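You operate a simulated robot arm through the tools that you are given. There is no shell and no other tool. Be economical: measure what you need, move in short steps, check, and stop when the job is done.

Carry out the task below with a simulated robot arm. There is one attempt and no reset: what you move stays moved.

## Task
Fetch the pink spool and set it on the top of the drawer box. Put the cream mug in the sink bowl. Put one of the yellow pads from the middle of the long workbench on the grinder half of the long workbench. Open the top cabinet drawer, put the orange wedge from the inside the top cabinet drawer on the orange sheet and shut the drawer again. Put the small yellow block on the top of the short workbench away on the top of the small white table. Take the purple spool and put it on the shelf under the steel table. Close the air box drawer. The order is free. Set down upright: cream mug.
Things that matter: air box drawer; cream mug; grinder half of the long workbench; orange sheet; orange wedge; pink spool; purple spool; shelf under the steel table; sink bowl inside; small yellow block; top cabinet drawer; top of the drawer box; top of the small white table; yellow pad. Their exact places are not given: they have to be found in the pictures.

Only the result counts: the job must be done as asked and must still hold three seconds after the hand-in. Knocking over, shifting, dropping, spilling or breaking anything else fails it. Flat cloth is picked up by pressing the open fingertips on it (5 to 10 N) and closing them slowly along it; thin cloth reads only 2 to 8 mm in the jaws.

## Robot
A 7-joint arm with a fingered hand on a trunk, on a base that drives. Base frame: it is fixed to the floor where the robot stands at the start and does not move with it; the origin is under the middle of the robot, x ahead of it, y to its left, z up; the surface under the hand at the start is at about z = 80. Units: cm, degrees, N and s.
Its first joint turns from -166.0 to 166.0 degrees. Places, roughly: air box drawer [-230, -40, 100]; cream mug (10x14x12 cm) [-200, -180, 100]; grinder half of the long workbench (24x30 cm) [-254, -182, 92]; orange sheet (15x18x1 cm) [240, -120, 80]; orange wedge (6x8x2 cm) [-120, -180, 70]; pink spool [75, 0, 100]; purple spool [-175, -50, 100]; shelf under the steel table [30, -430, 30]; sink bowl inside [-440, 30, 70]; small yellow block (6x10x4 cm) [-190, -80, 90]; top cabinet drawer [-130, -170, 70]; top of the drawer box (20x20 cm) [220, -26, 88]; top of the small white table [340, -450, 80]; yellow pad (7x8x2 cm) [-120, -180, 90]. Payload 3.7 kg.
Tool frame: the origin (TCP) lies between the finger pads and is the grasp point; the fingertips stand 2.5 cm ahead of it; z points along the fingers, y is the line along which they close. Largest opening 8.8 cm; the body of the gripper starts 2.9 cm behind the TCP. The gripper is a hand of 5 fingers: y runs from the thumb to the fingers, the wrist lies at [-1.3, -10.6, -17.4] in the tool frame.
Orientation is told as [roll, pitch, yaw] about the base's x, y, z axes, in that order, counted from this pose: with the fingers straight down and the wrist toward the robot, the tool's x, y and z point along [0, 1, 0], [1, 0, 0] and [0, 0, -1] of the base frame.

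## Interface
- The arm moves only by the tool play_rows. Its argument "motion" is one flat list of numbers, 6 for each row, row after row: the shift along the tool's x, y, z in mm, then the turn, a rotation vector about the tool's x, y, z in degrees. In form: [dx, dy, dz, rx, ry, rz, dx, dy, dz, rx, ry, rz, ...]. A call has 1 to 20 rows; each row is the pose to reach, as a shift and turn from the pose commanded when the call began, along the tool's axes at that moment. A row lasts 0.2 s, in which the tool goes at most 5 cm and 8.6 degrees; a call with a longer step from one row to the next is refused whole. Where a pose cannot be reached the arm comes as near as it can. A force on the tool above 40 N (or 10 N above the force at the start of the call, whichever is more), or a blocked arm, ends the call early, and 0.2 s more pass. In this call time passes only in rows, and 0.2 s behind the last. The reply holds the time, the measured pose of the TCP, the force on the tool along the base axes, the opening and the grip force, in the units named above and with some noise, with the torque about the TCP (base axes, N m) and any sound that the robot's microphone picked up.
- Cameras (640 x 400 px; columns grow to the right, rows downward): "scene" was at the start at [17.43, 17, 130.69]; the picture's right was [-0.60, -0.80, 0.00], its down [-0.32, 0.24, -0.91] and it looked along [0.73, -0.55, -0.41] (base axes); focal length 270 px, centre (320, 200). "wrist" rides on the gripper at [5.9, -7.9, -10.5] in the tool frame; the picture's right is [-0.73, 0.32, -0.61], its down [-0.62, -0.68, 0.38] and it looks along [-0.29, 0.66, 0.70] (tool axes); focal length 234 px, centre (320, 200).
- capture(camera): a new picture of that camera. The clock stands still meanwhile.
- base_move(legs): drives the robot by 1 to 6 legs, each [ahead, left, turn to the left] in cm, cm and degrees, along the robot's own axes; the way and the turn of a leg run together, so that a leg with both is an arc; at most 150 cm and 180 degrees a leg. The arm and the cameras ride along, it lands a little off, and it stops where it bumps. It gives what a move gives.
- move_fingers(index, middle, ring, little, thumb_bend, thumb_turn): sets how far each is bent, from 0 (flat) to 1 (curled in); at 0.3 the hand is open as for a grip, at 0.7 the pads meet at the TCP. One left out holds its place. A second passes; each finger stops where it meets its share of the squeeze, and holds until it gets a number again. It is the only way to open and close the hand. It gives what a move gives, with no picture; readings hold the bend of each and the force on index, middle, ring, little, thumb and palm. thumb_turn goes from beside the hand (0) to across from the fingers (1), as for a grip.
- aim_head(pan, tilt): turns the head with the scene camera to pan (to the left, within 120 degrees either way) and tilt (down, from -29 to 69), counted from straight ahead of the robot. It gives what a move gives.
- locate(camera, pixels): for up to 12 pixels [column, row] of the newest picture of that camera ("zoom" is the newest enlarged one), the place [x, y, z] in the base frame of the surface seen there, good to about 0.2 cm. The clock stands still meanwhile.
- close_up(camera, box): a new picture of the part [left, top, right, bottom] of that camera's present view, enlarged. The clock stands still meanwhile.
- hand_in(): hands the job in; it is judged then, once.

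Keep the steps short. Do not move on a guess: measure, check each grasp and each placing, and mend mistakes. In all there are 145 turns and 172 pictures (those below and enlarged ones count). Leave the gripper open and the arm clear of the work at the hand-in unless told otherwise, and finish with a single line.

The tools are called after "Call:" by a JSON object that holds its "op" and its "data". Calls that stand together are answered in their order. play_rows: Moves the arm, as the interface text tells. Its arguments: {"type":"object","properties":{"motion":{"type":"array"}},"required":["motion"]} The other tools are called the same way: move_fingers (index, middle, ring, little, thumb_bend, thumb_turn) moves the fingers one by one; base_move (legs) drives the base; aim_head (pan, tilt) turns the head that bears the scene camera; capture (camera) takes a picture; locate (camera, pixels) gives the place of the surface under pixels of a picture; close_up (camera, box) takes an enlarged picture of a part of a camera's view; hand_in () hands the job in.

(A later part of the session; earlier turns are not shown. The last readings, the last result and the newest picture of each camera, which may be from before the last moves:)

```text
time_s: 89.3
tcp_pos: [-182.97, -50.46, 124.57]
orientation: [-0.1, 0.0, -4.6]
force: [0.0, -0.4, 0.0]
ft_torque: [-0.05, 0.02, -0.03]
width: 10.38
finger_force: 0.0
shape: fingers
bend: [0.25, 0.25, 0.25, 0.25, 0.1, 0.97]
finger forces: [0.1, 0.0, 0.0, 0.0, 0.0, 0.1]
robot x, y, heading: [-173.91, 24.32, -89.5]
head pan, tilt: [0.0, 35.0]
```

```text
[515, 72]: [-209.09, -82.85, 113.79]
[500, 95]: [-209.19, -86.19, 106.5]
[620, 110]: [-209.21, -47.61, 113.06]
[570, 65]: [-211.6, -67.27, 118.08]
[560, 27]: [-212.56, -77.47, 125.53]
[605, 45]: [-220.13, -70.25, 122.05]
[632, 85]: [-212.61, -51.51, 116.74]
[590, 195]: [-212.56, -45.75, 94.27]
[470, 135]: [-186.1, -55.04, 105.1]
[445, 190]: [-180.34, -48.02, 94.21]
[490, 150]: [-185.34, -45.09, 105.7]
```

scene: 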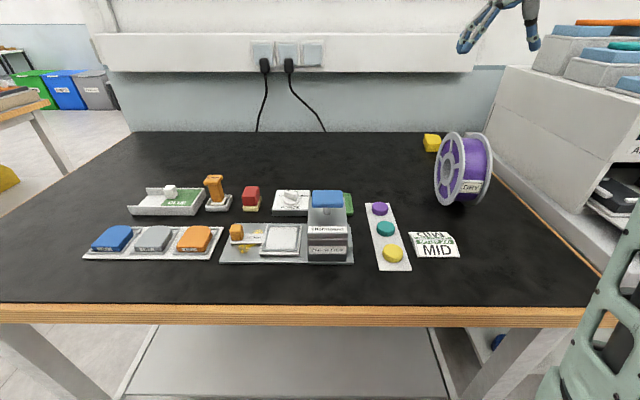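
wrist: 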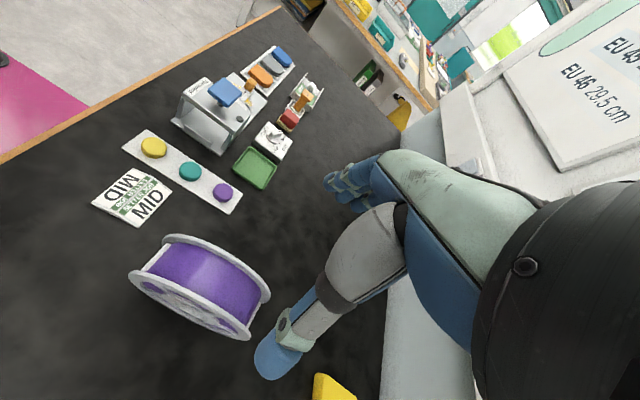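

Centre confirmed at (−182.9,−50). I go down to z≈104.7 and grip.

Call:
{"op": "play_rows", "data": {"motion": [-2, 0, 40, 0, 0, 0.7, -4, 0, 80, 0, 0, 0.7, -4, 0, 120, 0, 0, 0.7, -4, 0, 150, 0, 0, 0.7, -4, 0, 175, 0, 0, 0.7, -4, 0, 190, 0, 0, 0.7, -4, 0, 198, 0, 0, 0.7]}}

Call:
{"op": "close_up", "data": {"camera": "scene", "box": [380, 50, 540, 210]}}

```text
time_s: 90.9
tcp_pos: [-182.95, -50.71, 104.78]
orientation: [0.1, 0.0, -5.4]
force: [0.6, -0.2, -0.1]
ft_torque: [0.02, -0.01, 0.02]
width: 10.36
finger_force: 0.1
shape: fingers
bend: [0.25, 0.25, 0.25, 0.25, 0.1, 0.97]
finger forces: [0.0, 0.1, 0.0, 0.0, 0.1, 0.1]
robot x, y, heading: [-173.49, 24.52, -89.5]
head pan, tilt: [0.0, 35.0]
```

```text
2.50 times, centred on (460, 130) of scene
```

zoom: 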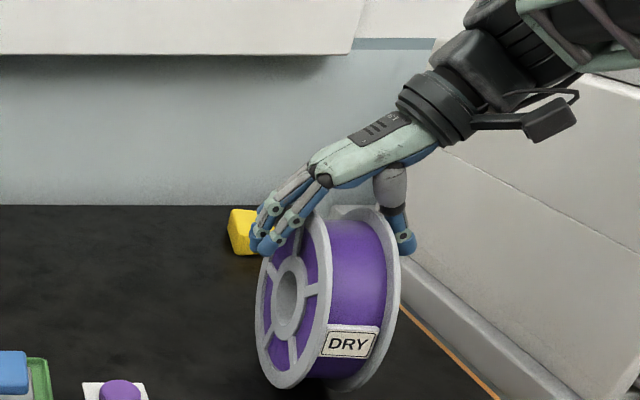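

Call:
{"op": "move_fingers", "data": {"index": 0.7, "middle": 0.7, "ring": 0.7, "little": 0.7, "thumb_bend": 0.7}}

Call:
{"op": "play_rows", "data": {"motion": [0, 0, -10, 0, 0, 0, 0, 0, -30, 0, 0, 0, 0, 0, -60, 0, 0, 0, 0, 0, -100, 0, 0, 0, 0, 0, -140, 0, 0, 0, 0, 0, -180, 0, 0, 0]}}

Call:
{"op": "capture", "data": {"camera": "scene"}}

```text
time_s: 91.9
tcp_pos: [-182.89, -50.68, 104.87]
orientation: [0.0, -0.2, -5.3]
force: [2.8, -0.9, 4.3]
ft_torque: [-0.14, -0.69, -0.01]
width: 5.31
finger_force: 46.9
shape: fingers
bend: [0.47, 0.55, 0.56, 0.59, 0.61, 0.91]
finger forces: [20.8, 7.8, 8.1, 10.2, 46.4, 0.0]
robot x, y, heading: [-173.53, 24.48, -89.6]
head pan, tilt: [0.0, 35.0]
```

```text
time_s: 93.3
tcp_pos: [-182.89, -50.78, 122.79]
orientation: [0.3, -0.1, -5.3]
force: [-0.2, 0.3, -6.1]
ft_torque: [-0.02, -0.07, 0.01]
width: 5.24
finger_force: 41.9
shape: fingers
bend: [0.47, 0.57, 0.57, 0.59, 0.61, 0.91]
finger forces: [16.8, 6.6, 7.2, 9.5, 43.5, 0.1]
robot x, y, heading: [-173.83, 24.41, -89.5]
head pan, tilt: [0.0, 35.0]
```

```text
138 pictures are left
```

scene: 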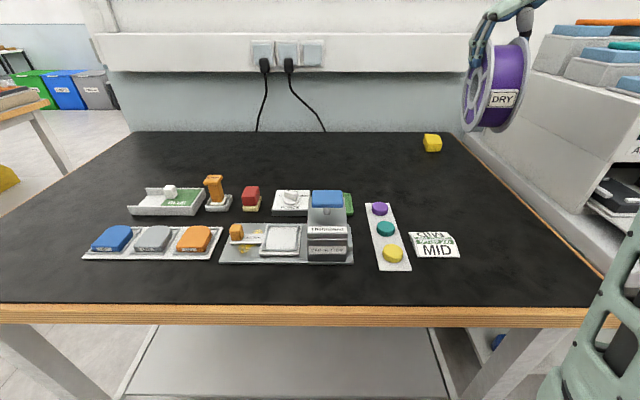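

The purple spool is held. I draw the arm in and drive round into the corridor toward the steel table.

Call:
{"op": "play_rows", "data": {"motion": [40, 0, -10, 0, 0, 0, 80, 0, -20, 0, 0, 0, 120, 0, -30, 0, 0, 0, 160, 0, -30, 0, 0, 0, 200, 0, -30, 0, 0, 0]}}

Call:
{"op": "base_move", "data": {"legs": [[-32, 0, 0], [0, 0, 89.5], [148, 0, 0], [0, 0, -90]]}}

Call:
{"op": "aim_head", "data": {"pan": 0, "tilt": 20}}

Call:
{"op": "capture", "data": {"camera": "scene"}}

```text
time_s: 94.5
tcp_pos: [-181.15, -30.85, 125.58]
orientation: [0.2, -0.1, -5.3]
force: [0.9, -0.9, -6.1]
ft_torque: [-0.06, -0.08, 0.0]
width: 5.24
finger_force: 41.0
shape: fingers
bend: [0.47, 0.57, 0.57, 0.59, 0.61, 0.91]
finger forces: [16.5, 6.6, 7.3, 9.6, 43.5, 0.0]
robot x, y, heading: [-173.99, 23.96, -89.8]
head pan, tilt: [0.0, 35.0]
```

```text
time_s: 111.2
tcp_pos: [-33.73, 1.28, 125.56]
orientation: [0.0, 0.0, -5.9]
force: [-0.2, -0.1, -5.6]
ft_torque: [-0.04, -0.06, 0.0]
width: 5.25
finger_force: 40.1
shape: fingers
bend: [0.47, 0.57, 0.58, 0.6, 0.6, 0.91]
finger forces: [16.4, 6.4, 6.9, 9.0, 41.9, 0.0]
robot x, y, heading: [-25.81, 56.68, -89.9]
head pan, tilt: [0.0, 35.0]
```

```text
time_s: 112.0
tcp_pos: [-33.65, 1.28, 125.65]
orientation: [0.2, -0.1, -5.7]
force: [-0.4, 0.3, -5.1]
ft_torque: [-0.05, -0.08, 0.02]
width: 5.26
finger_force: 40.0
shape: fingers
bend: [0.47, 0.57, 0.58, 0.6, 0.6, 0.91]
finger forces: [16.4, 6.4, 6.8, 8.9, 41.9, 0.1]
robot x, y, heading: [-25.5, 56.35, -90.2]
head pan, tilt: [0.0, 20.0]
```

```text
137 pictures are left
```

scene: 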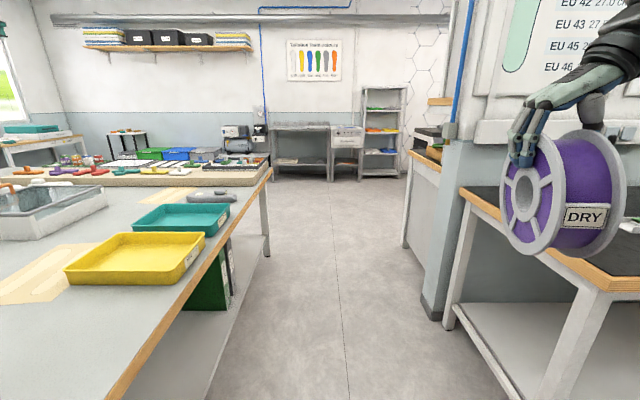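

The steel table with a shelf is at (300,150) at the far wall. I measure it and the corridor.

Call:
{"op": "close_up", "data": {"camera": "scene", "box": [220, 70, 440, 200]}}

Call:
{"op": "locate", "data": {"camera": "scene", "pixels": [[272, 129], [331, 128], [274, 163], [330, 163], [300, 161], [275, 181], [329, 180], [406, 245], [430, 318], [440, 155], [268, 255], [375, 178]]}}

```text
2.91 times, centred on (330, 135) of scene
```

zoom: 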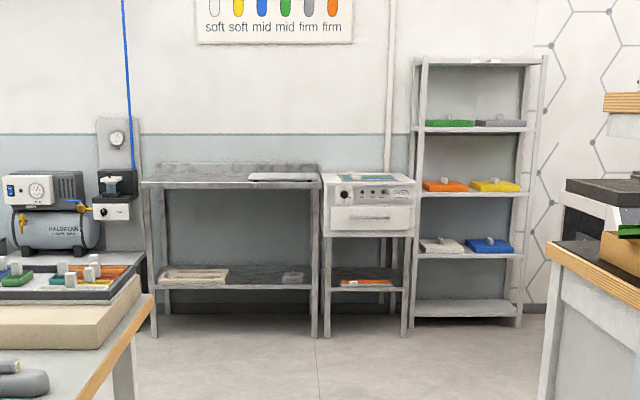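

```text
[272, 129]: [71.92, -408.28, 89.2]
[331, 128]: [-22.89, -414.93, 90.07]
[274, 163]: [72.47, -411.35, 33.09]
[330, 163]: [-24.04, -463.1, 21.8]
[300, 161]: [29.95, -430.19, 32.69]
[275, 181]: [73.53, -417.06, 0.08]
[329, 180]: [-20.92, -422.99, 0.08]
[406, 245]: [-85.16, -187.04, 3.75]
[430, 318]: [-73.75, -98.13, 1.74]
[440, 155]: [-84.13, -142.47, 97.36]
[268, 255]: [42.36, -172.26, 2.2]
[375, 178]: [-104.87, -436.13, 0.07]
```

Steel table: x −23…72, front y≈−410, shelf z≈33, top 90. I drive down the corridor, then left in front of it.

Call:
{"op": "base_move", "data": {"legs": [[150, 0, 0], [150, 0, 0], [0, 58, 0]]}}

Call:
{"op": "aim_head", "data": {"pan": 0, "tilt": 30}}

Call:
{"op": "capture", "data": {"camera": "scene"}}

```text
time_s: 129.3
tcp_pos: [36.38, -296.57, 125.61]
orientation: [0.1, -0.2, -2.7]
force: [-0.1, 0.1, -5.7]
ft_torque: [-0.03, -0.02, -0.04]
width: 5.26
finger_force: 40.1
shape: fingers
bend: [0.47, 0.57, 0.58, 0.6, 0.6, 0.91]
finger forces: [16.3, 6.4, 7.0, 8.9, 41.6, 0.0]
robot x, y, heading: [41.56, -240.91, -87.0]
head pan, tilt: [0.0, 20.0]
```

```text
time_s: 130.1
tcp_pos: [36.36, -296.79, 125.7]
orientation: [0.2, -0.1, -2.7]
force: [0.3, 0.0, -6.5]
ft_torque: [-0.05, -0.07, 0.03]
width: 5.24
finger_force: 39.6
shape: fingers
bend: [0.47, 0.57, 0.58, 0.6, 0.6, 0.91]
finger forces: [16.4, 6.4, 6.8, 8.9, 41.6, 0.0]
robot x, y, heading: [40.94, -241.01, -86.8]
head pan, tilt: [0.0, 30.0]
```

```text
135 pictures are left
```

scene: 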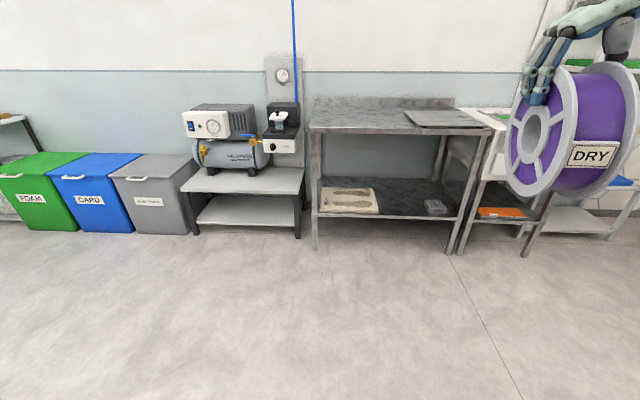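

Call:
{"op": "close_up", "data": {"camera": "scene", "box": [300, 90, 500, 260]}}

Call:
{"op": "locate", "data": {"camera": "scene", "pixels": [[312, 131], [485, 135], [318, 215], [460, 220], [378, 210], [425, 208], [400, 217], [395, 185], [448, 212], [400, 200], [390, 135], [410, 190]]}}

```text
2.35 times, centred on (400, 175) of scene
```

zoom: 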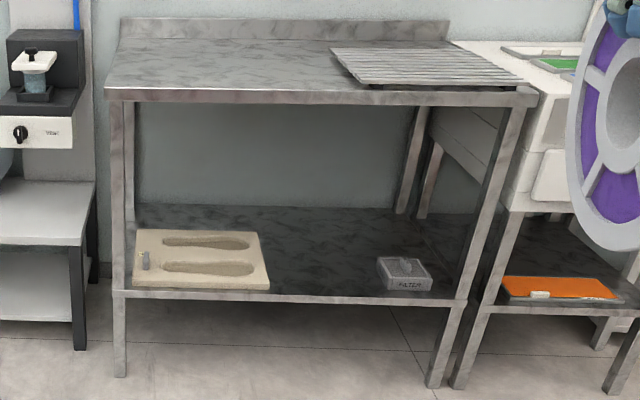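

```text
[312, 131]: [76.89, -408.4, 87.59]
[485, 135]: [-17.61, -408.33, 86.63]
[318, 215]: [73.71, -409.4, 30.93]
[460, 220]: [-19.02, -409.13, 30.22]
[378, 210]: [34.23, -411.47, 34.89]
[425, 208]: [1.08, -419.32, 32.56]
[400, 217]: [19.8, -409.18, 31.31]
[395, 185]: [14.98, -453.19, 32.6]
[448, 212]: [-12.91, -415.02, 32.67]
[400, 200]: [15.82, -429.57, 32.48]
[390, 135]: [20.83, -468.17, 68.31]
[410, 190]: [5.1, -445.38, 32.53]
```

The shelf is free from x≈2 to 34. In free space I lower the arm and tilt the fingers forward about the spool's own axis, so the spool can go in from the front.

Call:
{"op": "play_rows", "data": {"motion": [-10, 0, 41, 0, -3.125, 0, -20, 0, 82, 0, -6.25, 0, -30, 0, 123, 0, -9.4, 0, -40, 0, 164, 0, -12.5, 0, -50, 0, 205, 0, -15.6, 0, -60, 0, 246, 0, -18.75, 0, -70, 0, 287, 0, -21.9, 0, -80, 0, 328, 0, -25, 0, -90, 0, 369, 0, -28.1, 0, -100, 0, 410, 0, -31.25, 0, -110, 0, 451, 0, -34.4, 0, -120, 0, 492, 0, -37.5, 0, -130, 0, 533, 0, -40.6, 0, -140, 0, 574, 0, -43.75, 0, -150, 0, 615, 0, -46.9, 0, -160, 0, 656, 0, -50, 0]}}

Call:
{"op": "capture", "data": {"camera": "scene"}}

```text
time_s: 133.5
tcp_pos: [35.04, -312.7, 59.94]
orientation: [-49.8, 0.4, -3.0]
force: [4.4, 0.0, -1.3]
ft_torque: [-0.11, 0.16, -0.2]
width: 1.27
finger_force: 0.1
shape: fingers
bend: [0.61, 0.66, 0.69, 0.7, 0.7, 0.98]
finger forces: [0.0, 0.0, 0.0, 0.1, 0.0, 0.0]
out of reach, approached as far as the arm can: row 11, 12, 13
robot x, y, heading: [41.47, -241.1, -87.2]
head pan, tilt: [0.0, 30.0]
```

```text
133 pictures are left
```

scene: 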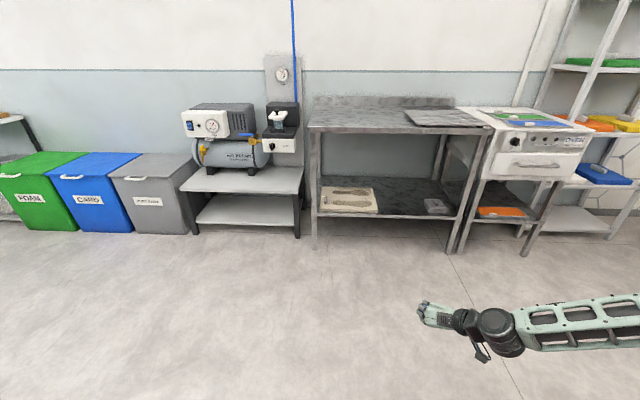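

The spool slipped out (the arm swung through a reach limit). I look for it on the floor.

Call:
{"op": "aim_head", "data": {"pan": 0, "tilt": 65}}

Call:
{"op": "capture", "data": {"camera": "scene"}}

Call:
{"op": "capture", "data": {"camera": "wrist"}}

Call:
{"op": "aim_head", "data": {"pan": -70, "tilt": 50}}

Call:
{"op": "capture", "data": {"camera": "scene"}}

```text
time_s: 134.5
tcp_pos: [34.41, -312.81, 60.46]
orientation: [-50.4, 1.3, -3.4]
force: [1.0, 0.1, 0.6]
ft_torque: [0.03, 0.04, 0.0]
width: 1.25
finger_force: 0.0
shape: fingers
bend: [0.61, 0.66, 0.69, 0.7, 0.69, 0.98]
finger forces: [0.0, 0.1, 0.0, 0.0, 0.0, 0.1]
robot x, y, heading: [41.5, -241.2, -87.2]
head pan, tilt: [0.0, 65.0]
```

```text
132 pictures are left
```

scene: 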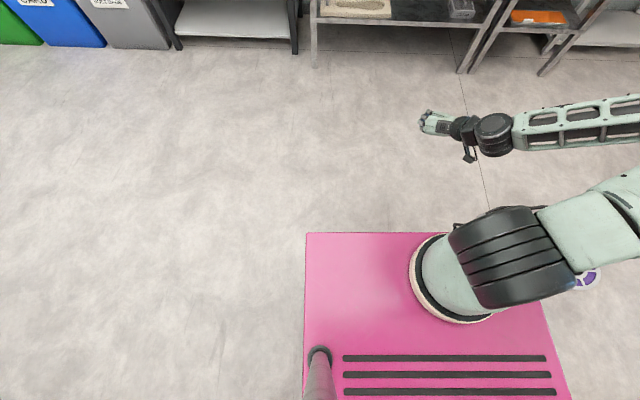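

```text
131 pictures are left
```

wrist: 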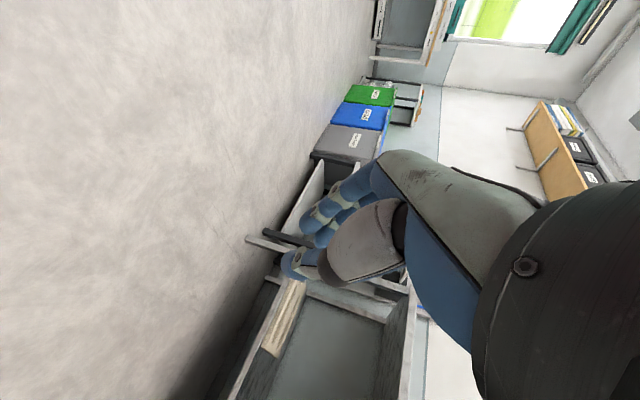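

```text
time_s: 135.9
tcp_pos: [34.37, -312.86, 60.48]
orientation: [-50.4, 1.2, -3.5]
force: [-0.2, 0.3, -0.4]
ft_torque: [0.02, 0.04, -0.03]
width: 1.25
finger_force: 0.0
shape: fingers
bend: [0.61, 0.66, 0.69, 0.7, 0.69, 0.98]
finger forces: [0.1, 0.0, 0.0, 0.0, 0.0, 0.0]
robot x, y, heading: [41.32, -240.88, -87.1]
head pan, tilt: [-70.0, 50.0]
```

```text
130 pictures are left
```

scene: 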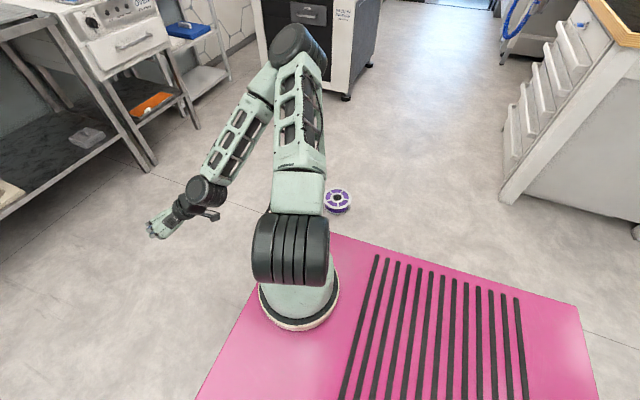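

The spool lies flat on the floor at (338,200). I measure it.

Call:
{"op": "locate", "data": {"camera": "scene", "pixels": [[338, 198], [325, 200], [351, 203], [337, 190], [337, 212], [400, 260], [290, 325], [500, 180], [285, 240], [298, 50], [580, 310]]}}

Call:
{"op": "close_up", "data": {"camera": "scene", "box": [298, 175, 378, 225]}}

```text
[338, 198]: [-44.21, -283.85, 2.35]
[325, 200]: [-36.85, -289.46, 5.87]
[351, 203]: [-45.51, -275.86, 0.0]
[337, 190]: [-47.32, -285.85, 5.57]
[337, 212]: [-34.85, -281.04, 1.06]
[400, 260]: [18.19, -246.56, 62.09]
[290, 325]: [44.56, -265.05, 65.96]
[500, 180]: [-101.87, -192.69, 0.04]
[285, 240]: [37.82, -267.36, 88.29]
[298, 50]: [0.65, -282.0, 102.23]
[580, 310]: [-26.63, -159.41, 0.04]
```

```text
8.00 times, centred on (338, 200) of scene
```

zoom: 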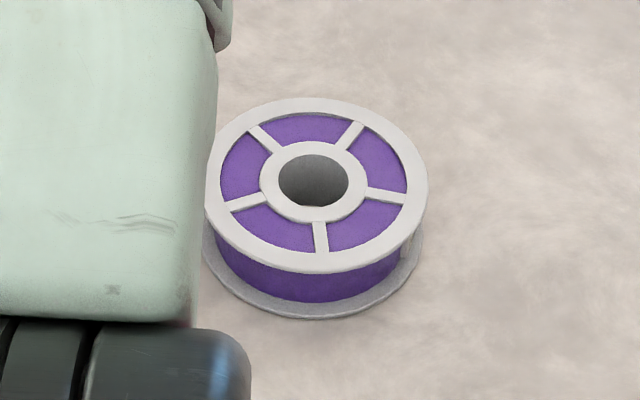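

It lies flat at about (−42,−284), with a 5 cm hub hole. I can grip it with the thumb in the hole and the fingers on the rim. First I raise and straighten the arm, hand empty.

Call:
{"op": "play_rows", "data": {"motion": [-29, 0, -24, 0, 3.1, 0, -57, 0, -48, 0, 6.2, 0, -86, 0, -72, 0, 9.4, 0, -115, 0, -96, 0, 12.5, 0, -144, 0, -121, 0, 15.6, 0, -172, 0, -145, 0, 18.75, 0, -201, 0, -169, 0, 21.9, 0, -230, 0, -193, 0, 25, 0, -259, 0, -217, 0, 28.1, 0, -288, 0, -241, 0, 31.2, 0, -316, 0, -265, 0, 34.4, 0, -345, 0, -289, 0, 37.5, 0, -374, 0, -314, 0, 40.6, 0, -402, 0, -338, 0, 43.75, 0, -431, 0, -362, 0, 46.9, 0, -460, 0, -386, 0, 50, 0]}}

Call:
{"op": "move_fingers", "data": {"index": 0.3, "middle": 0.3, "ring": 0.3, "little": 0.3, "thumb_bend": 0.3, "thumb_turn": 1}}

Call:
{"op": "capture", "data": {"camera": "scene"}}

```text
time_s: 139.3
tcp_pos: [35.57, -312.71, 120.03]
orientation: [0.1, -0.2, -2.6]
force: [-0.3, 0.2, -0.3]
ft_torque: [0.0, 0.02, 0.01]
width: 1.27
finger_force: 0.1
shape: fingers
bend: [0.61, 0.66, 0.69, 0.7, 0.69, 0.98]
finger forces: [0.0, 0.1, 0.0, 0.0, 0.0, 0.1]
robot x, y, heading: [41.05, -241.18, -87.0]
head pan, tilt: [-70.0, 50.0]
```

```text
time_s: 140.3
tcp_pos: [35.63, -312.61, 119.91]
orientation: [0.0, 0.0, -2.8]
force: [-0.2, 0.4, 0.8]
ft_torque: [-0.01, -0.03, -0.02]
width: 8.44
finger_force: 0.0
shape: fingers
bend: [0.3, 0.3, 0.3, 0.3, 0.3, 0.98]
finger forces: [0.0, 0.0, 0.0, 0.0, 0.0, 0.0]
robot x, y, heading: [41.62, -240.97, -86.8]
head pan, tilt: [-70.0, 50.0]
```

```text
128 pictures are left
```

scene: 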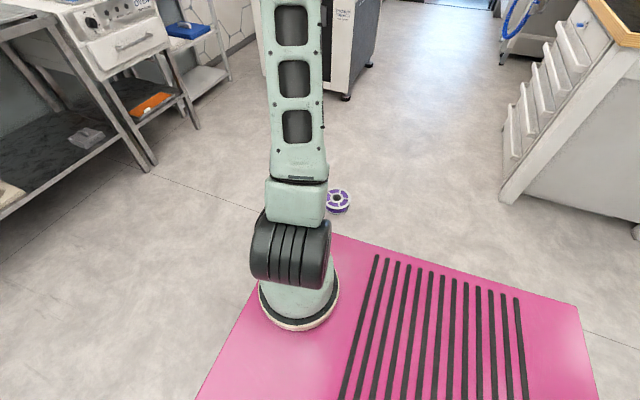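

The arm is up again. I turn the hand to wrist-toward-robot, then turn the base toward the spool.

Call:
{"op": "play_rows", "data": {"motion": [0, 0, 0, 0, 0, 8.4, 0, 0, 0, 0, 0, 16.8, 0, 0, 0, 0, 0, 25.2, 0, 0, 0, 0, 0, 33.6, 0, 0, 0, 0, 0, 42, 0, 0, 0, 0, 0, 50.4, 0, 0, 0, 0, 0, 58.8, 0, 0, 0, 0, 0, 67.2, 0, 0, 0, 0, 0, 75.6, 0, 0, 0, 0, 0, 84]}}

Call:
{"op": "base_move", "data": {"legs": [[0, 0, -65.5], [14, 0, 0]]}}

Call:
{"op": "aim_head", "data": {"pan": 0, "tilt": 55}}

Call:
{"op": "capture", "data": {"camera": "scene"}}

Call:
{"op": "capture", "data": {"camera": "wrist"}}

```text
time_s: 142.5
tcp_pos: [35.72, -312.57, 119.93]
orientation: [0.0, 0.1, -86.8]
force: [0.2, 0.2, 0.7]
ft_torque: [-0.01, 0.01, 0.05]
width: 8.46
finger_force: 0.1
shape: fingers
bend: [0.3, 0.3, 0.3, 0.3, 0.3, 0.98]
finger forces: [0.0, 0.0, 0.0, 0.1, 0.0, 0.1]
robot x, y, heading: [41.43, -241.03, -87.0]
head pan, tilt: [-70.0, 50.0]
```

```text
time_s: 146.7
tcp_pos: [-38.23, -272.84, 119.94]
orientation: [0.2, 0.1, -151.8]
force: [-0.1, 0.0, -0.1]
ft_torque: [-0.02, 0.03, -0.03]
width: 8.44
finger_force: 0.1
shape: fingers
bend: [0.3, 0.3, 0.3, 0.3, 0.3, 0.98]
finger forces: [0.0, 0.0, 0.0, 0.0, 0.1, 0.1]
robot x, y, heading: [29.16, -247.72, -152.3]
head pan, tilt: [-70.0, 50.0]
```

```text
time_s: 148.1
tcp_pos: [-38.32, -272.84, 119.91]
orientation: [0.1, 0.2, -151.7]
force: [0.8, -0.8, -0.7]
ft_torque: [0.01, -0.01, 0.03]
width: 8.45
finger_force: 0.1
shape: fingers
bend: [0.3, 0.3, 0.3, 0.3, 0.3, 0.98]
finger forces: [0.0, 0.0, 0.0, 0.1, 0.0, 0.0]
robot x, y, heading: [28.87, -247.47, -152.0]
head pan, tilt: [0.0, 55.0]
```

```text
127 pictures are left
```

scene: 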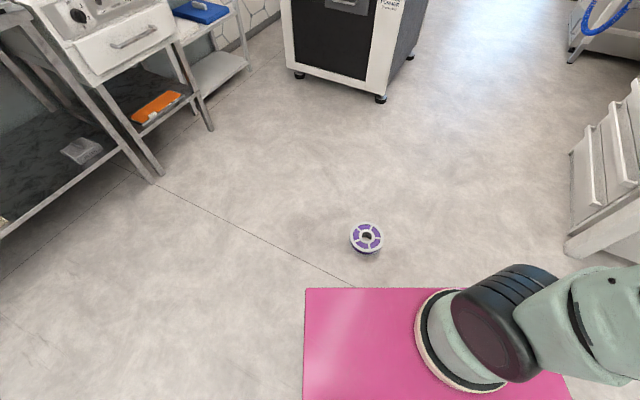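

```text
126 pictures are left
```

wrist: 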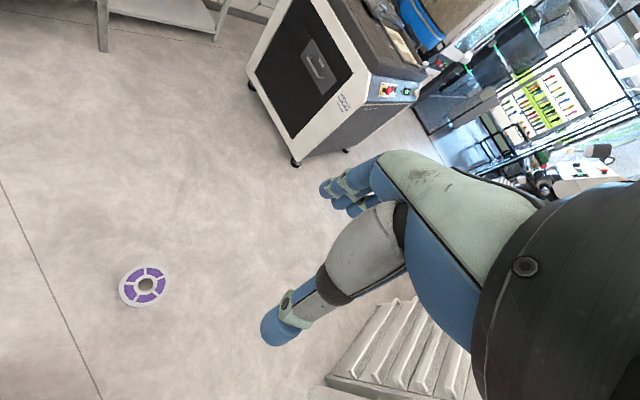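

Call:
{"op": "close_up", "data": {"camera": "scene", "box": [326, 213, 406, 263]}}

Call:
{"op": "locate", "data": {"camera": "zoom", "pixels": [[320, 85], [325, 280], [200, 185], [450, 180], [320, 160], [320, 225], [345, 180], [292, 190], [350, 235]]}}

Call:
{"op": "locate", "data": {"camera": "scene", "pixels": [[330, 290], [440, 290], [460, 340]]}}

```text
8.00 times, centred on (366, 238) of scene
```

zoom: 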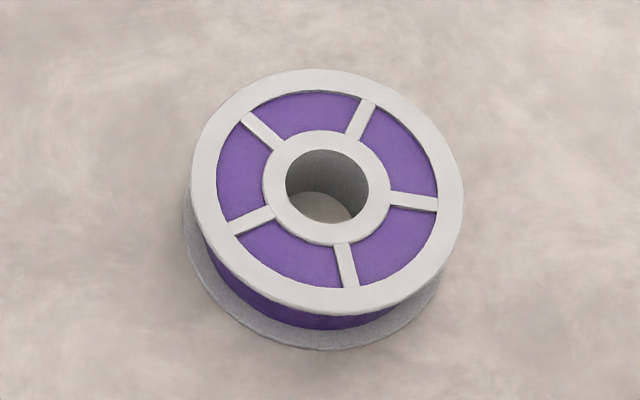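

```text
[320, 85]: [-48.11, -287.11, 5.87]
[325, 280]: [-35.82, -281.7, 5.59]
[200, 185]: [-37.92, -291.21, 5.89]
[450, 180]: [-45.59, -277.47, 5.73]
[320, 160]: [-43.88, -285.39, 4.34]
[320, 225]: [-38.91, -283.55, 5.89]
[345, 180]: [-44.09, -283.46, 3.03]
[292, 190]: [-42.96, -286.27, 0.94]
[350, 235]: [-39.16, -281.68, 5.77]
```

```text
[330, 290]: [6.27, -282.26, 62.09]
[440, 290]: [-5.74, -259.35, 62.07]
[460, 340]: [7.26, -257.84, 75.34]
```

Spool centre ≈(−42,−284.4). I drive 8 cm closer and lower the hand in steps with the thumb side toward the hole.

Call:
{"op": "base_move", "data": {"legs": [[8, 0, 0]]}}

Call:
{"op": "play_rows", "data": {"motion": [8, 6, 46, 0, 0, 0, 16, 12, 92, 0, 0, 0, 24, 18, 138, 0, 0, 0, 32, 24, 184, 0, 0, 0, 40, 30, 230, 0, 0, 0, 48, 36, 276, 0, 0, 0, 56, 42, 322, 0, 0, 0, 64, 48, 368, 0, 0, 0, 72, 54, 414, 0, 0, 0, 80, 60, 460, 0, 0, 0, 85, 63, 506, 0, 0, 0, 85, 63, 552, 0, 0, 0, 85, 63, 598, 0, 0, 0]}}

Call:
{"op": "capture", "data": {"camera": "scene"}}

```text
time_s: 149.1
tcp_pos: [-45.35, -276.63, 119.97]
orientation: [0.2, 0.1, -151.7]
force: [0.2, 0.0, -0.5]
ft_torque: [-0.03, 0.02, 0.0]
width: 8.44
finger_force: 0.0
shape: fingers
bend: [0.3, 0.3, 0.3, 0.3, 0.3, 0.98]
finger forces: [0.1, 0.0, 0.0, 0.0, 0.1, 0.0]
robot x, y, heading: [21.62, -251.7, -151.7]
head pan, tilt: [0.0, 55.0]
```

```text
time_s: 151.9
tcp_pos: [-46.51, -286.91, 60.28]
orientation: [0.1, 0.0, -151.8]
force: [-0.7, -0.4, 0.8]
ft_torque: [0.0, -0.04, -0.04]
width: 8.45
finger_force: 0.1
shape: fingers
bend: [0.3, 0.3, 0.3, 0.3, 0.3, 0.98]
finger forces: [0.0, 0.0, 0.0, 0.0, 0.1, 0.0]
robot x, y, heading: [21.91, -251.72, -151.9]
head pan, tilt: [0.0, 55.0]
```

```text
124 pictures are left
```

scene: 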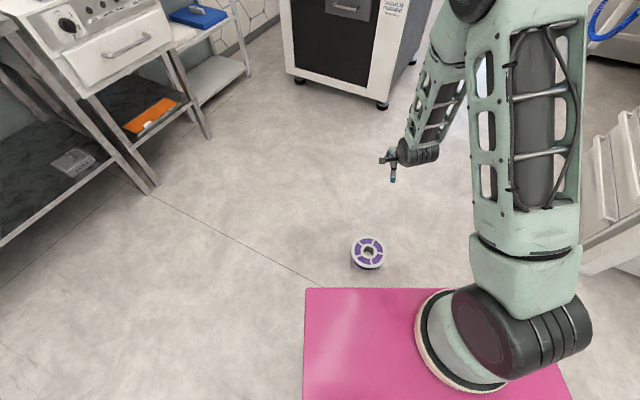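

Good configuration. I continue down to z≈14 above the spool.

Call:
{"op": "play_rows", "data": {"motion": [0, 4, 45, 0, 0, 0, 0, 4, 90, 0, 0, 0, 0, 4, 135, 0, 0, 0, 0, 4, 180, 0, 0, 0, 0, 4, 225, 0, 0, 0, 0, 4, 270, 0, 0, 0, 0, 4, 315, 0, 0, 0, 0, 4, 360, 0, 0, 0, 0, 4, 405, 0, 0, 0, 0, 4, 450, 0, 0, 0, 0, 4, 468, 0, 0, 0]}}

Call:
{"op": "capture", "data": {"camera": "scene"}}

Call:
{"op": "capture", "data": {"camera": "wrist"}}

```text
time_s: 154.3
tcp_pos: [-46.91, -287.06, 13.42]
orientation: [0.1, 0.1, -151.7]
force: [-1.0, 0.0, 0.0]
ft_torque: [0.0, 0.0, 0.01]
width: 8.45
finger_force: 0.1
shape: fingers
bend: [0.3, 0.3, 0.3, 0.3, 0.3, 0.98]
finger forces: [0.0, 0.1, 0.0, 0.1, 0.0, 0.0]
robot x, y, heading: [22.01, -251.3, -152.0]
head pan, tilt: [0.0, 55.0]
```

```text
123 pictures are left
```

scene: 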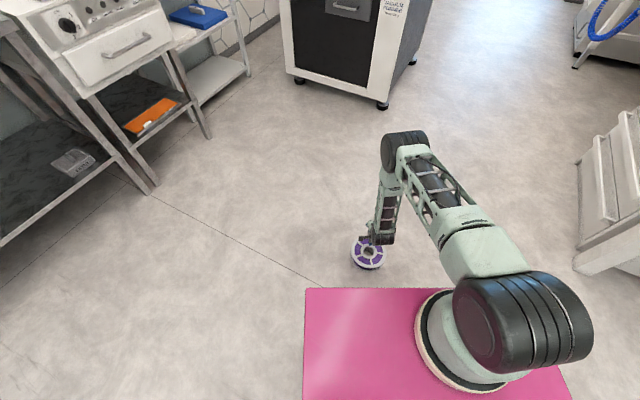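

```text
122 pictures are left
```

wrist: 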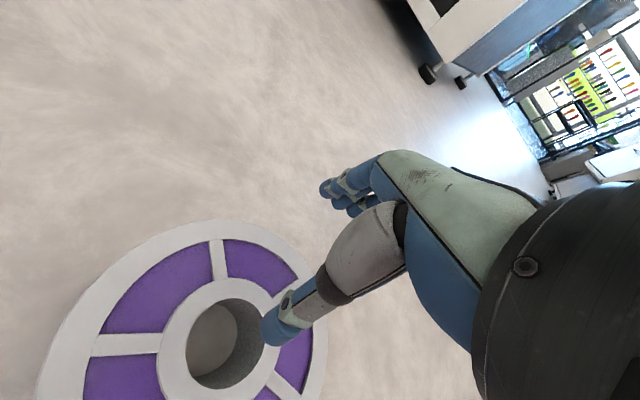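

The thumb seems near the hole. I measure the hole in the wrist picture.

Call:
{"op": "locate", "data": {"camera": "wrist", "pixels": [[186, 345], [225, 298], [205, 385], [250, 375], [262, 320], [172, 345], [277, 330], [300, 310], [310, 375]]}}

Call:
{"op": "close_up", "data": {"camera": "scene", "box": [326, 213, 406, 273]}}

```text
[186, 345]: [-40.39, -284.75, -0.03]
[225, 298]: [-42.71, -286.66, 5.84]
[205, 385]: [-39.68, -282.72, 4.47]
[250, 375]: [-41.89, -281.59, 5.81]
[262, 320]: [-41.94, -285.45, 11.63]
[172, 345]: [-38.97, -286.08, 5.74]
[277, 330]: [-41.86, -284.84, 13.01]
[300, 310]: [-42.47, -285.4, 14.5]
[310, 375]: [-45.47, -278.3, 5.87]
```

```text
6.67 times, centred on (366, 243) of scene
```

zoom: 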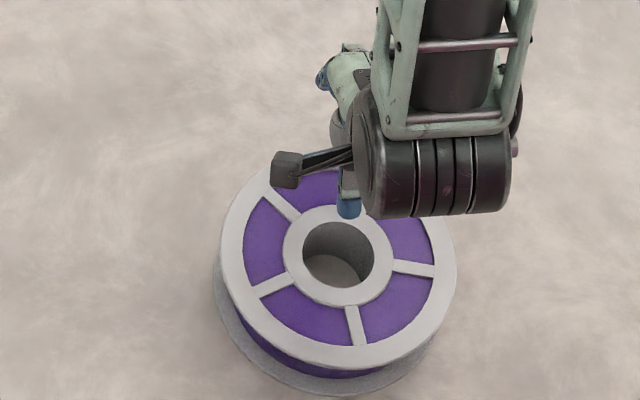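

The thumb is about 1 cm off laterally; I correct 8 mm and lower it into the hole.

Call:
{"op": "play_rows", "data": {"motion": [-8, 0, 10, 0, 0, 0, -8, 0, 30, 0, 0, 0, -8, 0, 50, 0, 0, 0, -8, 0, 65, 0, 0, 0, -8, 0, 75, 0, 0, 0, -8, 0, 84, 0, 0, 0, -8, 0, 90, 0, 0, 0]}}

Call:
{"op": "capture", "data": {"camera": "wrist"}}

```text
time_s: 155.9
tcp_pos: [-47.15, -286.55, 4.4]
orientation: [0.1, 0.2, -151.8]
force: [2.6, 1.6, 3.3]
ft_torque: [0.03, -0.02, -0.01]
width: 8.65
finger_force: 2.0
shape: fingers
bend: [0.3, 0.3, 0.3, 0.3, 0.29, 0.97]
finger forces: [0.0, 0.1, 0.0, 0.0, 3.8, 0.0]
robot x, y, heading: [21.5, -251.98, -152.2]
head pan, tilt: [0.0, 55.0]
```

```text
120 pictures are left
```

wrist: 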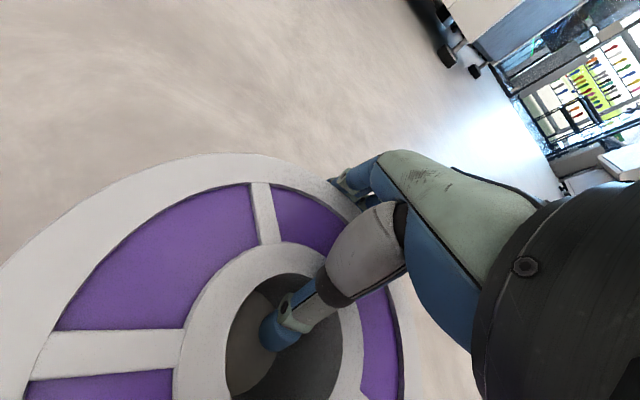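

The thumb is in the hole. I close and lift slowly a little.

Call:
{"op": "move_fingers", "data": {"index": 0.75, "middle": 0.75, "ring": 0.75, "little": 0.75, "thumb_bend": 0.75}}

Call:
{"op": "play_rows", "data": {"motion": [0, 0, -5, 0, 0, 0, 0, 0, -12, 0, 0, 0, 0, 0, -20, 0, 0, 0, 0, 0, -30, 0, 0, 0, 0, 0, -40, 0, 0, 0]}}

Call:
{"op": "capture", "data": {"camera": "wrist"}}

Call:
{"op": "close_up", "data": {"camera": "scene", "box": [306, 173, 446, 273]}}

```text
time_s: 156.9
tcp_pos: [-47.23, -286.74, 4.49]
orientation: [0.1, 0.1, -151.7]
force: [-1.4, -1.2, 0.0]
ft_torque: [-0.11, 0.6, 0.09]
width: 5.17
finger_force: 36.3
shape: fingers
bend: [0.4, 0.51, 0.55, 0.63, 0.58, 0.96]
finger forces: [12.3, 7.3, 8.0, 8.9, 36.5, 0.0]
robot x, y, heading: [21.99, -251.41, -152.1]
head pan, tilt: [0.0, 55.0]
```

```text
time_s: 158.1
tcp_pos: [-47.16, -286.45, 8.36]
orientation: [0.0, 0.2, -151.7]
force: [0.9, -0.3, -6.4]
ft_torque: [-0.1, 0.3, -0.02]
width: 5.17
finger_force: 34.3
shape: fingers
bend: [0.4, 0.52, 0.56, 0.63, 0.58, 0.96]
finger forces: [11.6, 6.7, 7.4, 8.3, 36.3, 0.0]
robot x, y, heading: [21.71, -251.84, -152.1]
head pan, tilt: [0.0, 55.0]
```

```text
119 pictures are left
```

wrist: 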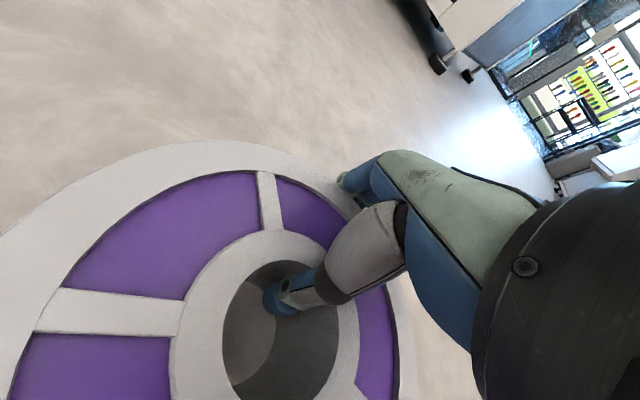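

```text
4.00 times, centred on (376, 223) of scene
```

zoom: 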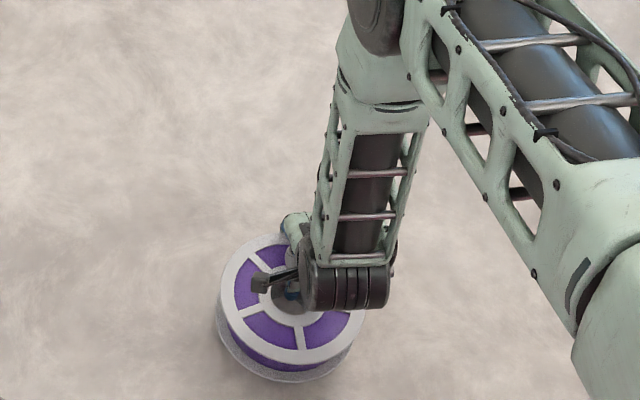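

The spool is held flat. I lift it slowly to z≈58.

Call:
{"op": "play_rows", "data": {"motion": [0, 0, -25, 0, 0, 0, 0, 0, -55, 0, 0, 0, 0, 0, -85, 0, 0, 0, 0, 0, -115, 0, 0, 0, 0, 0, -145, 0, 0, 0, 0, 0, -175, 0, 0, 0, 0, 0, -205, 0, 0, 0, 0, 0, -235, 0, 0, 0, 0, 0, -265, 0, 0, 0, 0, 0, -295, 0, 0, 0, 0, 0, -325, 0, 0, 0, 0, 0, -355, 0, 0, 0, 0, 0, -385, 0, 0, 0, 0, 0, -415, 0, 0, 0, 0, 0, -445, 0, 0, 0, 0, 0, -475, 0, 0, 0, 0, 0, -495, 0, 0, 0]}}

Call:
{"op": "base_move", "data": {"legs": [[-12, 0, 0], [0, 0, 62]]}}

Call:
{"op": "aim_head", "data": {"pan": 0, "tilt": 45}}

Call:
{"op": "capture", "data": {"camera": "scene"}}

```text
time_s: 161.7
tcp_pos: [-47.38, -286.64, 57.81]
orientation: [0.0, 0.1, -151.7]
force: [0.2, 0.6, -6.5]
ft_torque: [-0.08, 0.33, -0.01]
width: 5.16
finger_force: 33.9
shape: fingers
bend: [0.4, 0.52, 0.56, 0.63, 0.58, 0.96]
finger forces: [11.2, 6.4, 7.4, 8.1, 35.4, 0.1]
robot x, y, heading: [21.3, -251.87, -152.0]
head pan, tilt: [0.0, 55.0]
```

```text
time_s: 165.7
tcp_pos: [30.8, -323.44, 57.83]
orientation: [0.1, 0.2, -89.8]
force: [-0.5, 0.1, -6.2]
ft_torque: [-0.36, 0.03, -0.01]
width: 5.1
finger_force: 32.5
shape: fingers
bend: [0.4, 0.52, 0.56, 0.64, 0.58, 0.96]
finger forces: [10.2, 6.1, 7.3, 8.0, 33.3, 0.0]
robot x, y, heading: [32.3, -245.45, -89.8]
head pan, tilt: [0.0, 55.0]
```

```text
time_s: 166.4
tcp_pos: [30.66, -323.52, 57.74]
orientation: [0.1, 0.2, -89.7]
force: [-0.8, 0.0, -5.2]
ft_torque: [-0.36, 0.07, 0.0]
width: 5.15
finger_force: 32.6
shape: fingers
bend: [0.4, 0.52, 0.56, 0.64, 0.58, 0.96]
finger forces: [10.2, 6.2, 7.2, 8.0, 33.3, 0.0]
robot x, y, heading: [32.37, -245.8, -90.1]
head pan, tilt: [0.0, 45.0]
```

```text
117 pictures are left
```

scene: 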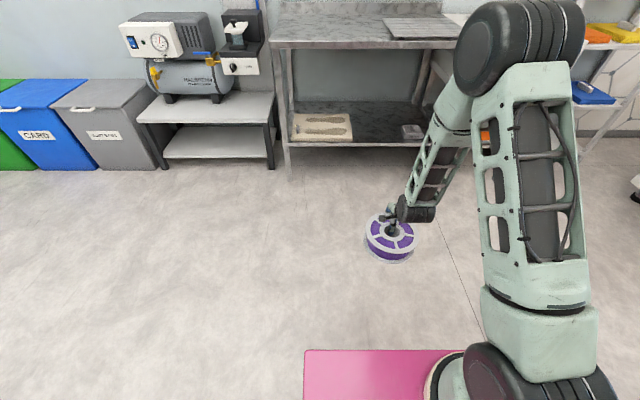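

Now I extend the arm forward and lower it, still in free space, to see the arm's shape before going to the shelf.

Call:
{"op": "play_rows", "data": {"motion": [0, 16, 11, 0, 0, 0, 0, 32, 22, 0, 0, 0, 0, 48, 33, 0, 0, 0, 0, 64, 44, 0, 0, 0, 0, 80, 55, 0, 0, 0, 0, 96, 66, 0, 0, 0, 0, 112, 77, 0, 0, 0, 0, 128, 88, 0, 0, 0, 0, 144, 99, 0, 0, 0, 0, 160, 110, 0, 0, 0, 0, 176, 121, 0, 0, 0, 0, 192, 132, 0, 0, 0]}}

Call:
{"op": "capture", "data": {"camera": "scene"}}

```text
time_s: 169.0
tcp_pos: [30.9, -342.7, 44.55]
orientation: [0.2, 0.1, -89.7]
force: [-0.8, 0.0, -5.6]
ft_torque: [-0.33, 0.07, 0.01]
width: 5.12
finger_force: 32.4
shape: fingers
bend: [0.4, 0.52, 0.56, 0.64, 0.58, 0.96]
finger forces: [10.3, 6.1, 7.3, 7.8, 33.3, 0.0]
robot x, y, heading: [32.21, -245.82, -89.9]
head pan, tilt: [0.0, 45.0]
```

```text
116 pictures are left
```

scene: 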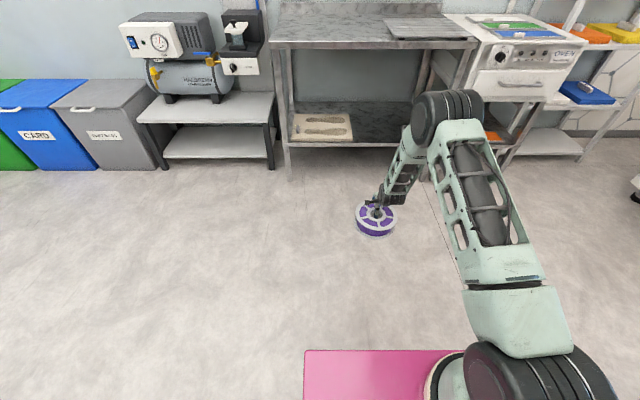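

Call:
{"op": "locate", "data": {"camera": "scene", "pixels": [[430, 115], [450, 100], [420, 130], [405, 155], [390, 190], [400, 140], [375, 215], [362, 205], [390, 235]]}}

Call:
{"op": "close_up", "data": {"camera": "scene", "box": [330, 80, 490, 250]}}

```text
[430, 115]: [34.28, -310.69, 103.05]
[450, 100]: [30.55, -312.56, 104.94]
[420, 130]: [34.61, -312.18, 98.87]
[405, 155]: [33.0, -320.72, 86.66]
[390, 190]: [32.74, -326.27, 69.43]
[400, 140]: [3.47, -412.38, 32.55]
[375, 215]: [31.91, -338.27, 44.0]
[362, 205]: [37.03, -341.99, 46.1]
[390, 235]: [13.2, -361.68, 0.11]
```

```text
2.35 times, centred on (410, 165) of scene
```

zoom: 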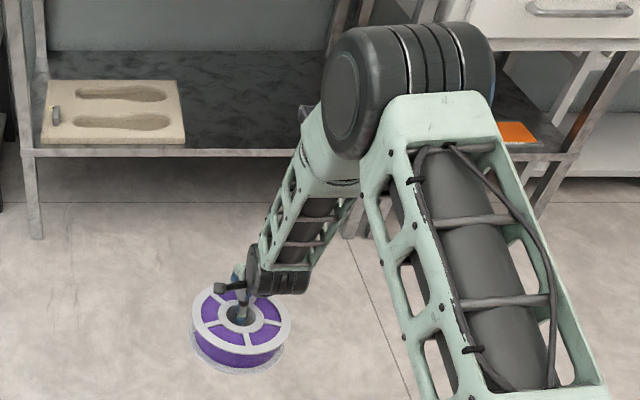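

The forearm needs more lean to clear the table edge, so I extend 9 cm more, slowly.

Call:
{"op": "play_rows", "data": {"motion": [0, 8, 0, 0, 0, 0, 0, 16, 0, 0, 0, 0, 0, 26, 0, 0, 0, 0, 0, 36, 0, 0, 0, 0, 0, 46, 0, 0, 0, 0, 0, 56, 0, 0, 0, 0, 0, 66, 0, 0, 0, 0, 0, 76, 0, 0, 0, 0, 0, 84, 0, 0, 0, 0, 0, 90, 0, 0, 0, 0]}}

Call:
{"op": "capture", "data": {"camera": "scene"}}

```text
time_s: 171.2
tcp_pos: [31.01, -351.69, 44.58]
orientation: [0.1, 0.2, -89.8]
force: [0.2, 0.8, -6.0]
ft_torque: [-0.36, 0.05, 0.02]
width: 5.1
finger_force: 32.2
shape: fingers
bend: [0.4, 0.52, 0.56, 0.64, 0.58, 0.96]
finger forces: [10.2, 6.1, 7.3, 7.9, 33.2, 0.0]
robot x, y, heading: [32.54, -245.79, -90.3]
head pan, tilt: [0.0, 45.0]
```

```text
114 pictures are left
```

scene: 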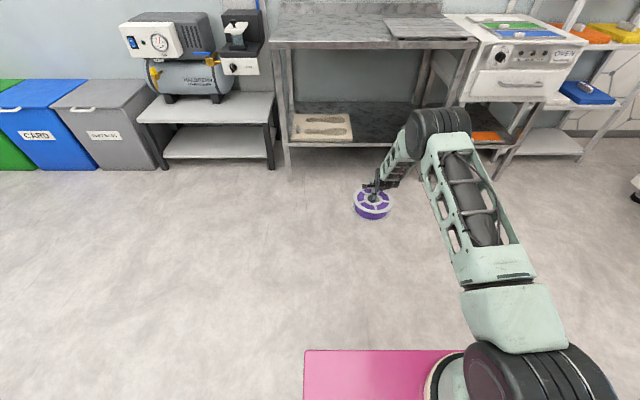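

Call:
{"op": "locate", "data": {"camera": "scene", "pixels": [[415, 130], [405, 145], [395, 165], [390, 178], [412, 120], [372, 202], [358, 200], [388, 205], [373, 193], [373, 214]]}}

Call:
{"op": "close_up", "data": {"camera": "scene", "box": [330, 150, 430, 230]}}

```text
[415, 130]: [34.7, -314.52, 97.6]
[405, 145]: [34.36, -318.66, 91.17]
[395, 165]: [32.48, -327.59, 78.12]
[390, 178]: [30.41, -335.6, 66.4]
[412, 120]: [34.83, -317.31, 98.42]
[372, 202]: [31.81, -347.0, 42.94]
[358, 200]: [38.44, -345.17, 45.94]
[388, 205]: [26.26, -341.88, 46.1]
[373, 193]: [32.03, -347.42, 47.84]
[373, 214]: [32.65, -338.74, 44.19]
```

```text
5.00 times, centred on (380, 190) of scene
```

zoom: 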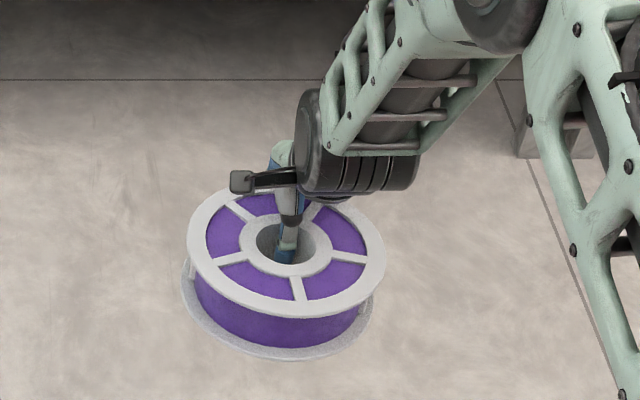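

Good: now the forearm clears the table edge. I drive right 14 cm and ahead 50 cm, then check.

Call:
{"op": "base_move", "data": {"legs": [[0, -14, 0], [50, 0, 0]]}}

Call:
{"op": "capture", "data": {"camera": "scene"}}

```text
time_s: 175.1
tcp_pos: [17.85, -401.17, 44.63]
orientation: [0.1, 0.2, -89.3]
force: [0.6, 0.1, -5.5]
ft_torque: [-0.35, 0.08, 0.0]
width: 5.11
finger_force: 32.4
shape: fingers
bend: [0.4, 0.52, 0.56, 0.64, 0.58, 0.96]
finger forces: [10.3, 6.1, 7.4, 7.9, 33.2, 0.1]
robot x, y, heading: [18.37, -295.19, -89.8]
head pan, tilt: [0.0, 45.0]
```

```text
112 pictures are left
```

scene: 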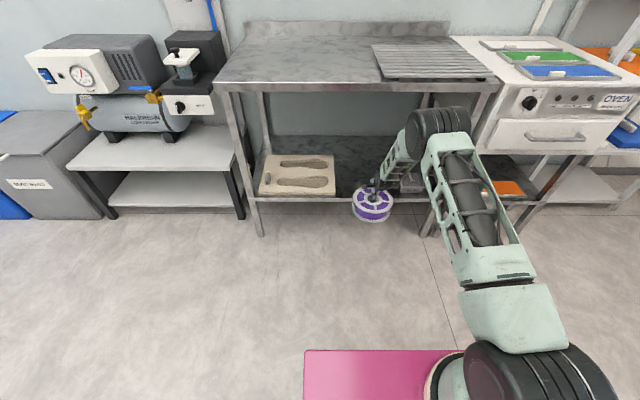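

I check the tray's and the filter's edges against the spool path.

Call:
{"op": "locate", "data": {"camera": "scene", "pixels": [[335, 190], [334, 160], [400, 185], [352, 197], [394, 200], [372, 210], [300, 88], [470, 85], [412, 155]]}}

Call:
{"op": "close_up", "data": {"camera": "scene", "box": [310, 90, 450, 230]}}

```text
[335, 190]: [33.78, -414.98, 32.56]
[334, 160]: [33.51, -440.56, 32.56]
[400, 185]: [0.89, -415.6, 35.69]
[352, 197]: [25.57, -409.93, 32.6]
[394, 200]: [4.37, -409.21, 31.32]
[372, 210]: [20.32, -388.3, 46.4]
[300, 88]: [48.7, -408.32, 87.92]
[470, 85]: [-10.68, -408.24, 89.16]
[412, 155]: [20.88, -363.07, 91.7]
```

```text
2.86 times, centred on (380, 160) of scene
```

zoom: 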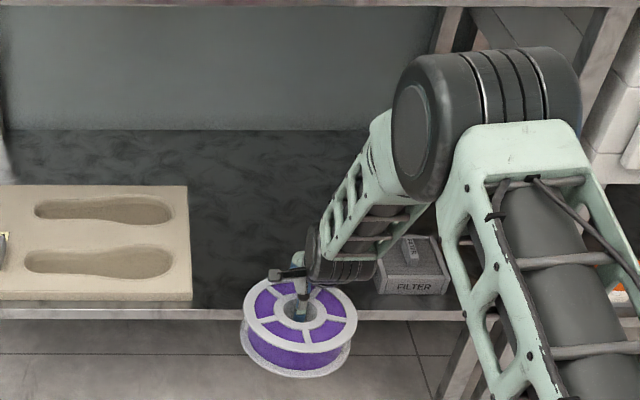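

There is room. I drive ahead 23 cm.

Call:
{"op": "base_move", "data": {"legs": [[23, 0, 0]]}}

Call:
{"op": "capture", "data": {"camera": "scene"}}

```text
time_s: 176.8
tcp_pos: [17.86, -424.39, 44.43]
orientation: [0.1, 0.2, -89.5]
force: [0.5, 0.2, -6.7]
ft_torque: [-0.37, 0.07, 0.07]
width: 5.12
finger_force: 32.3
shape: fingers
bend: [0.4, 0.52, 0.56, 0.64, 0.58, 0.96]
finger forces: [10.2, 6.1, 7.3, 7.8, 33.1, 0.0]
robot x, y, heading: [18.22, -318.94, -89.7]
head pan, tilt: [0.0, 45.0]
```

```text
110 pictures are left
```

scene: 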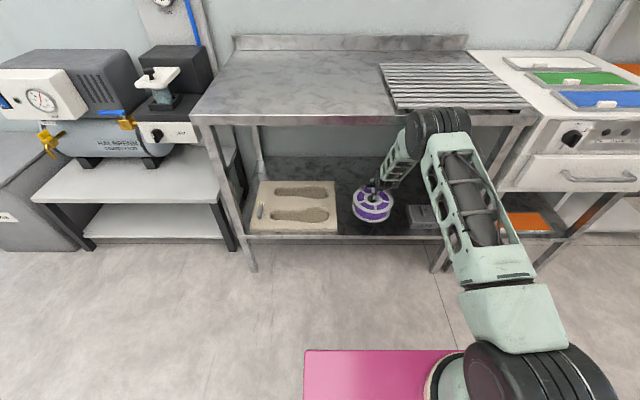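

I lower the spool toward the shelf.

Call:
{"op": "play_rows", "data": {"motion": [0, 0, 12, 0, 0, 0, 0, 0, 24, 0, 0, 0, 0, 0, 36, 0, 0, 0, 0, 0, 48, 0, 0, 0, 0, 0, 58, 0, 0, 0, 0, 0, 64, 0, 0, 0, 0, 0, 68, 0, 0, 0]}}

Call:
{"op": "close_up", "data": {"camera": "scene", "box": [310, 100, 470, 250]}}

```text
time_s: 178.4
tcp_pos: [17.97, -424.39, 37.76]
orientation: [0.0, 0.2, -89.4]
force: [0.2, -0.1, -5.9]
ft_torque: [-0.38, 0.09, 0.0]
width: 5.13
finger_force: 32.3
shape: fingers
bend: [0.4, 0.52, 0.56, 0.64, 0.58, 0.96]
finger forces: [10.3, 6.0, 7.3, 7.8, 33.1, 0.0]
robot x, y, heading: [18.77, -318.42, -89.9]
head pan, tilt: [0.0, 45.0]
```

```text
2.67 times, centred on (390, 175) of scene
```

zoom: 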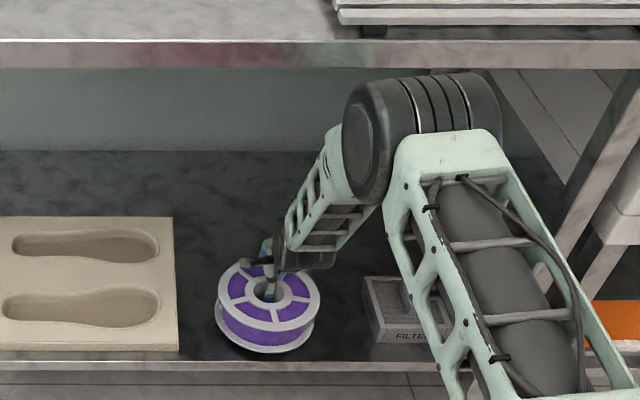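

Call:
{"op": "play_rows", "data": {"motion": [0, 0, 3, 0, 0, 0, 0, 0, 6, 0, 0, 0, 0, 0, 9, 0, 0, 0]}}

```text
time_s: 179.2
tcp_pos: [17.86, -424.53, 36.91]
orientation: [0.0, 0.2, -89.4]
force: [0.3, 3.1, 3.4]
ft_torque: [-0.43, 0.22, -0.06]
width: 5.14
finger_force: 34.2
shape: fingers
bend: [0.4, 0.52, 0.56, 0.65, 0.58, 0.96]
finger forces: [10.2, 6.1, 7.7, 7.9, 36.1, 0.0]
robot x, y, heading: [18.78, -318.34, -89.8]
head pan, tilt: [0.0, 45.0]
```

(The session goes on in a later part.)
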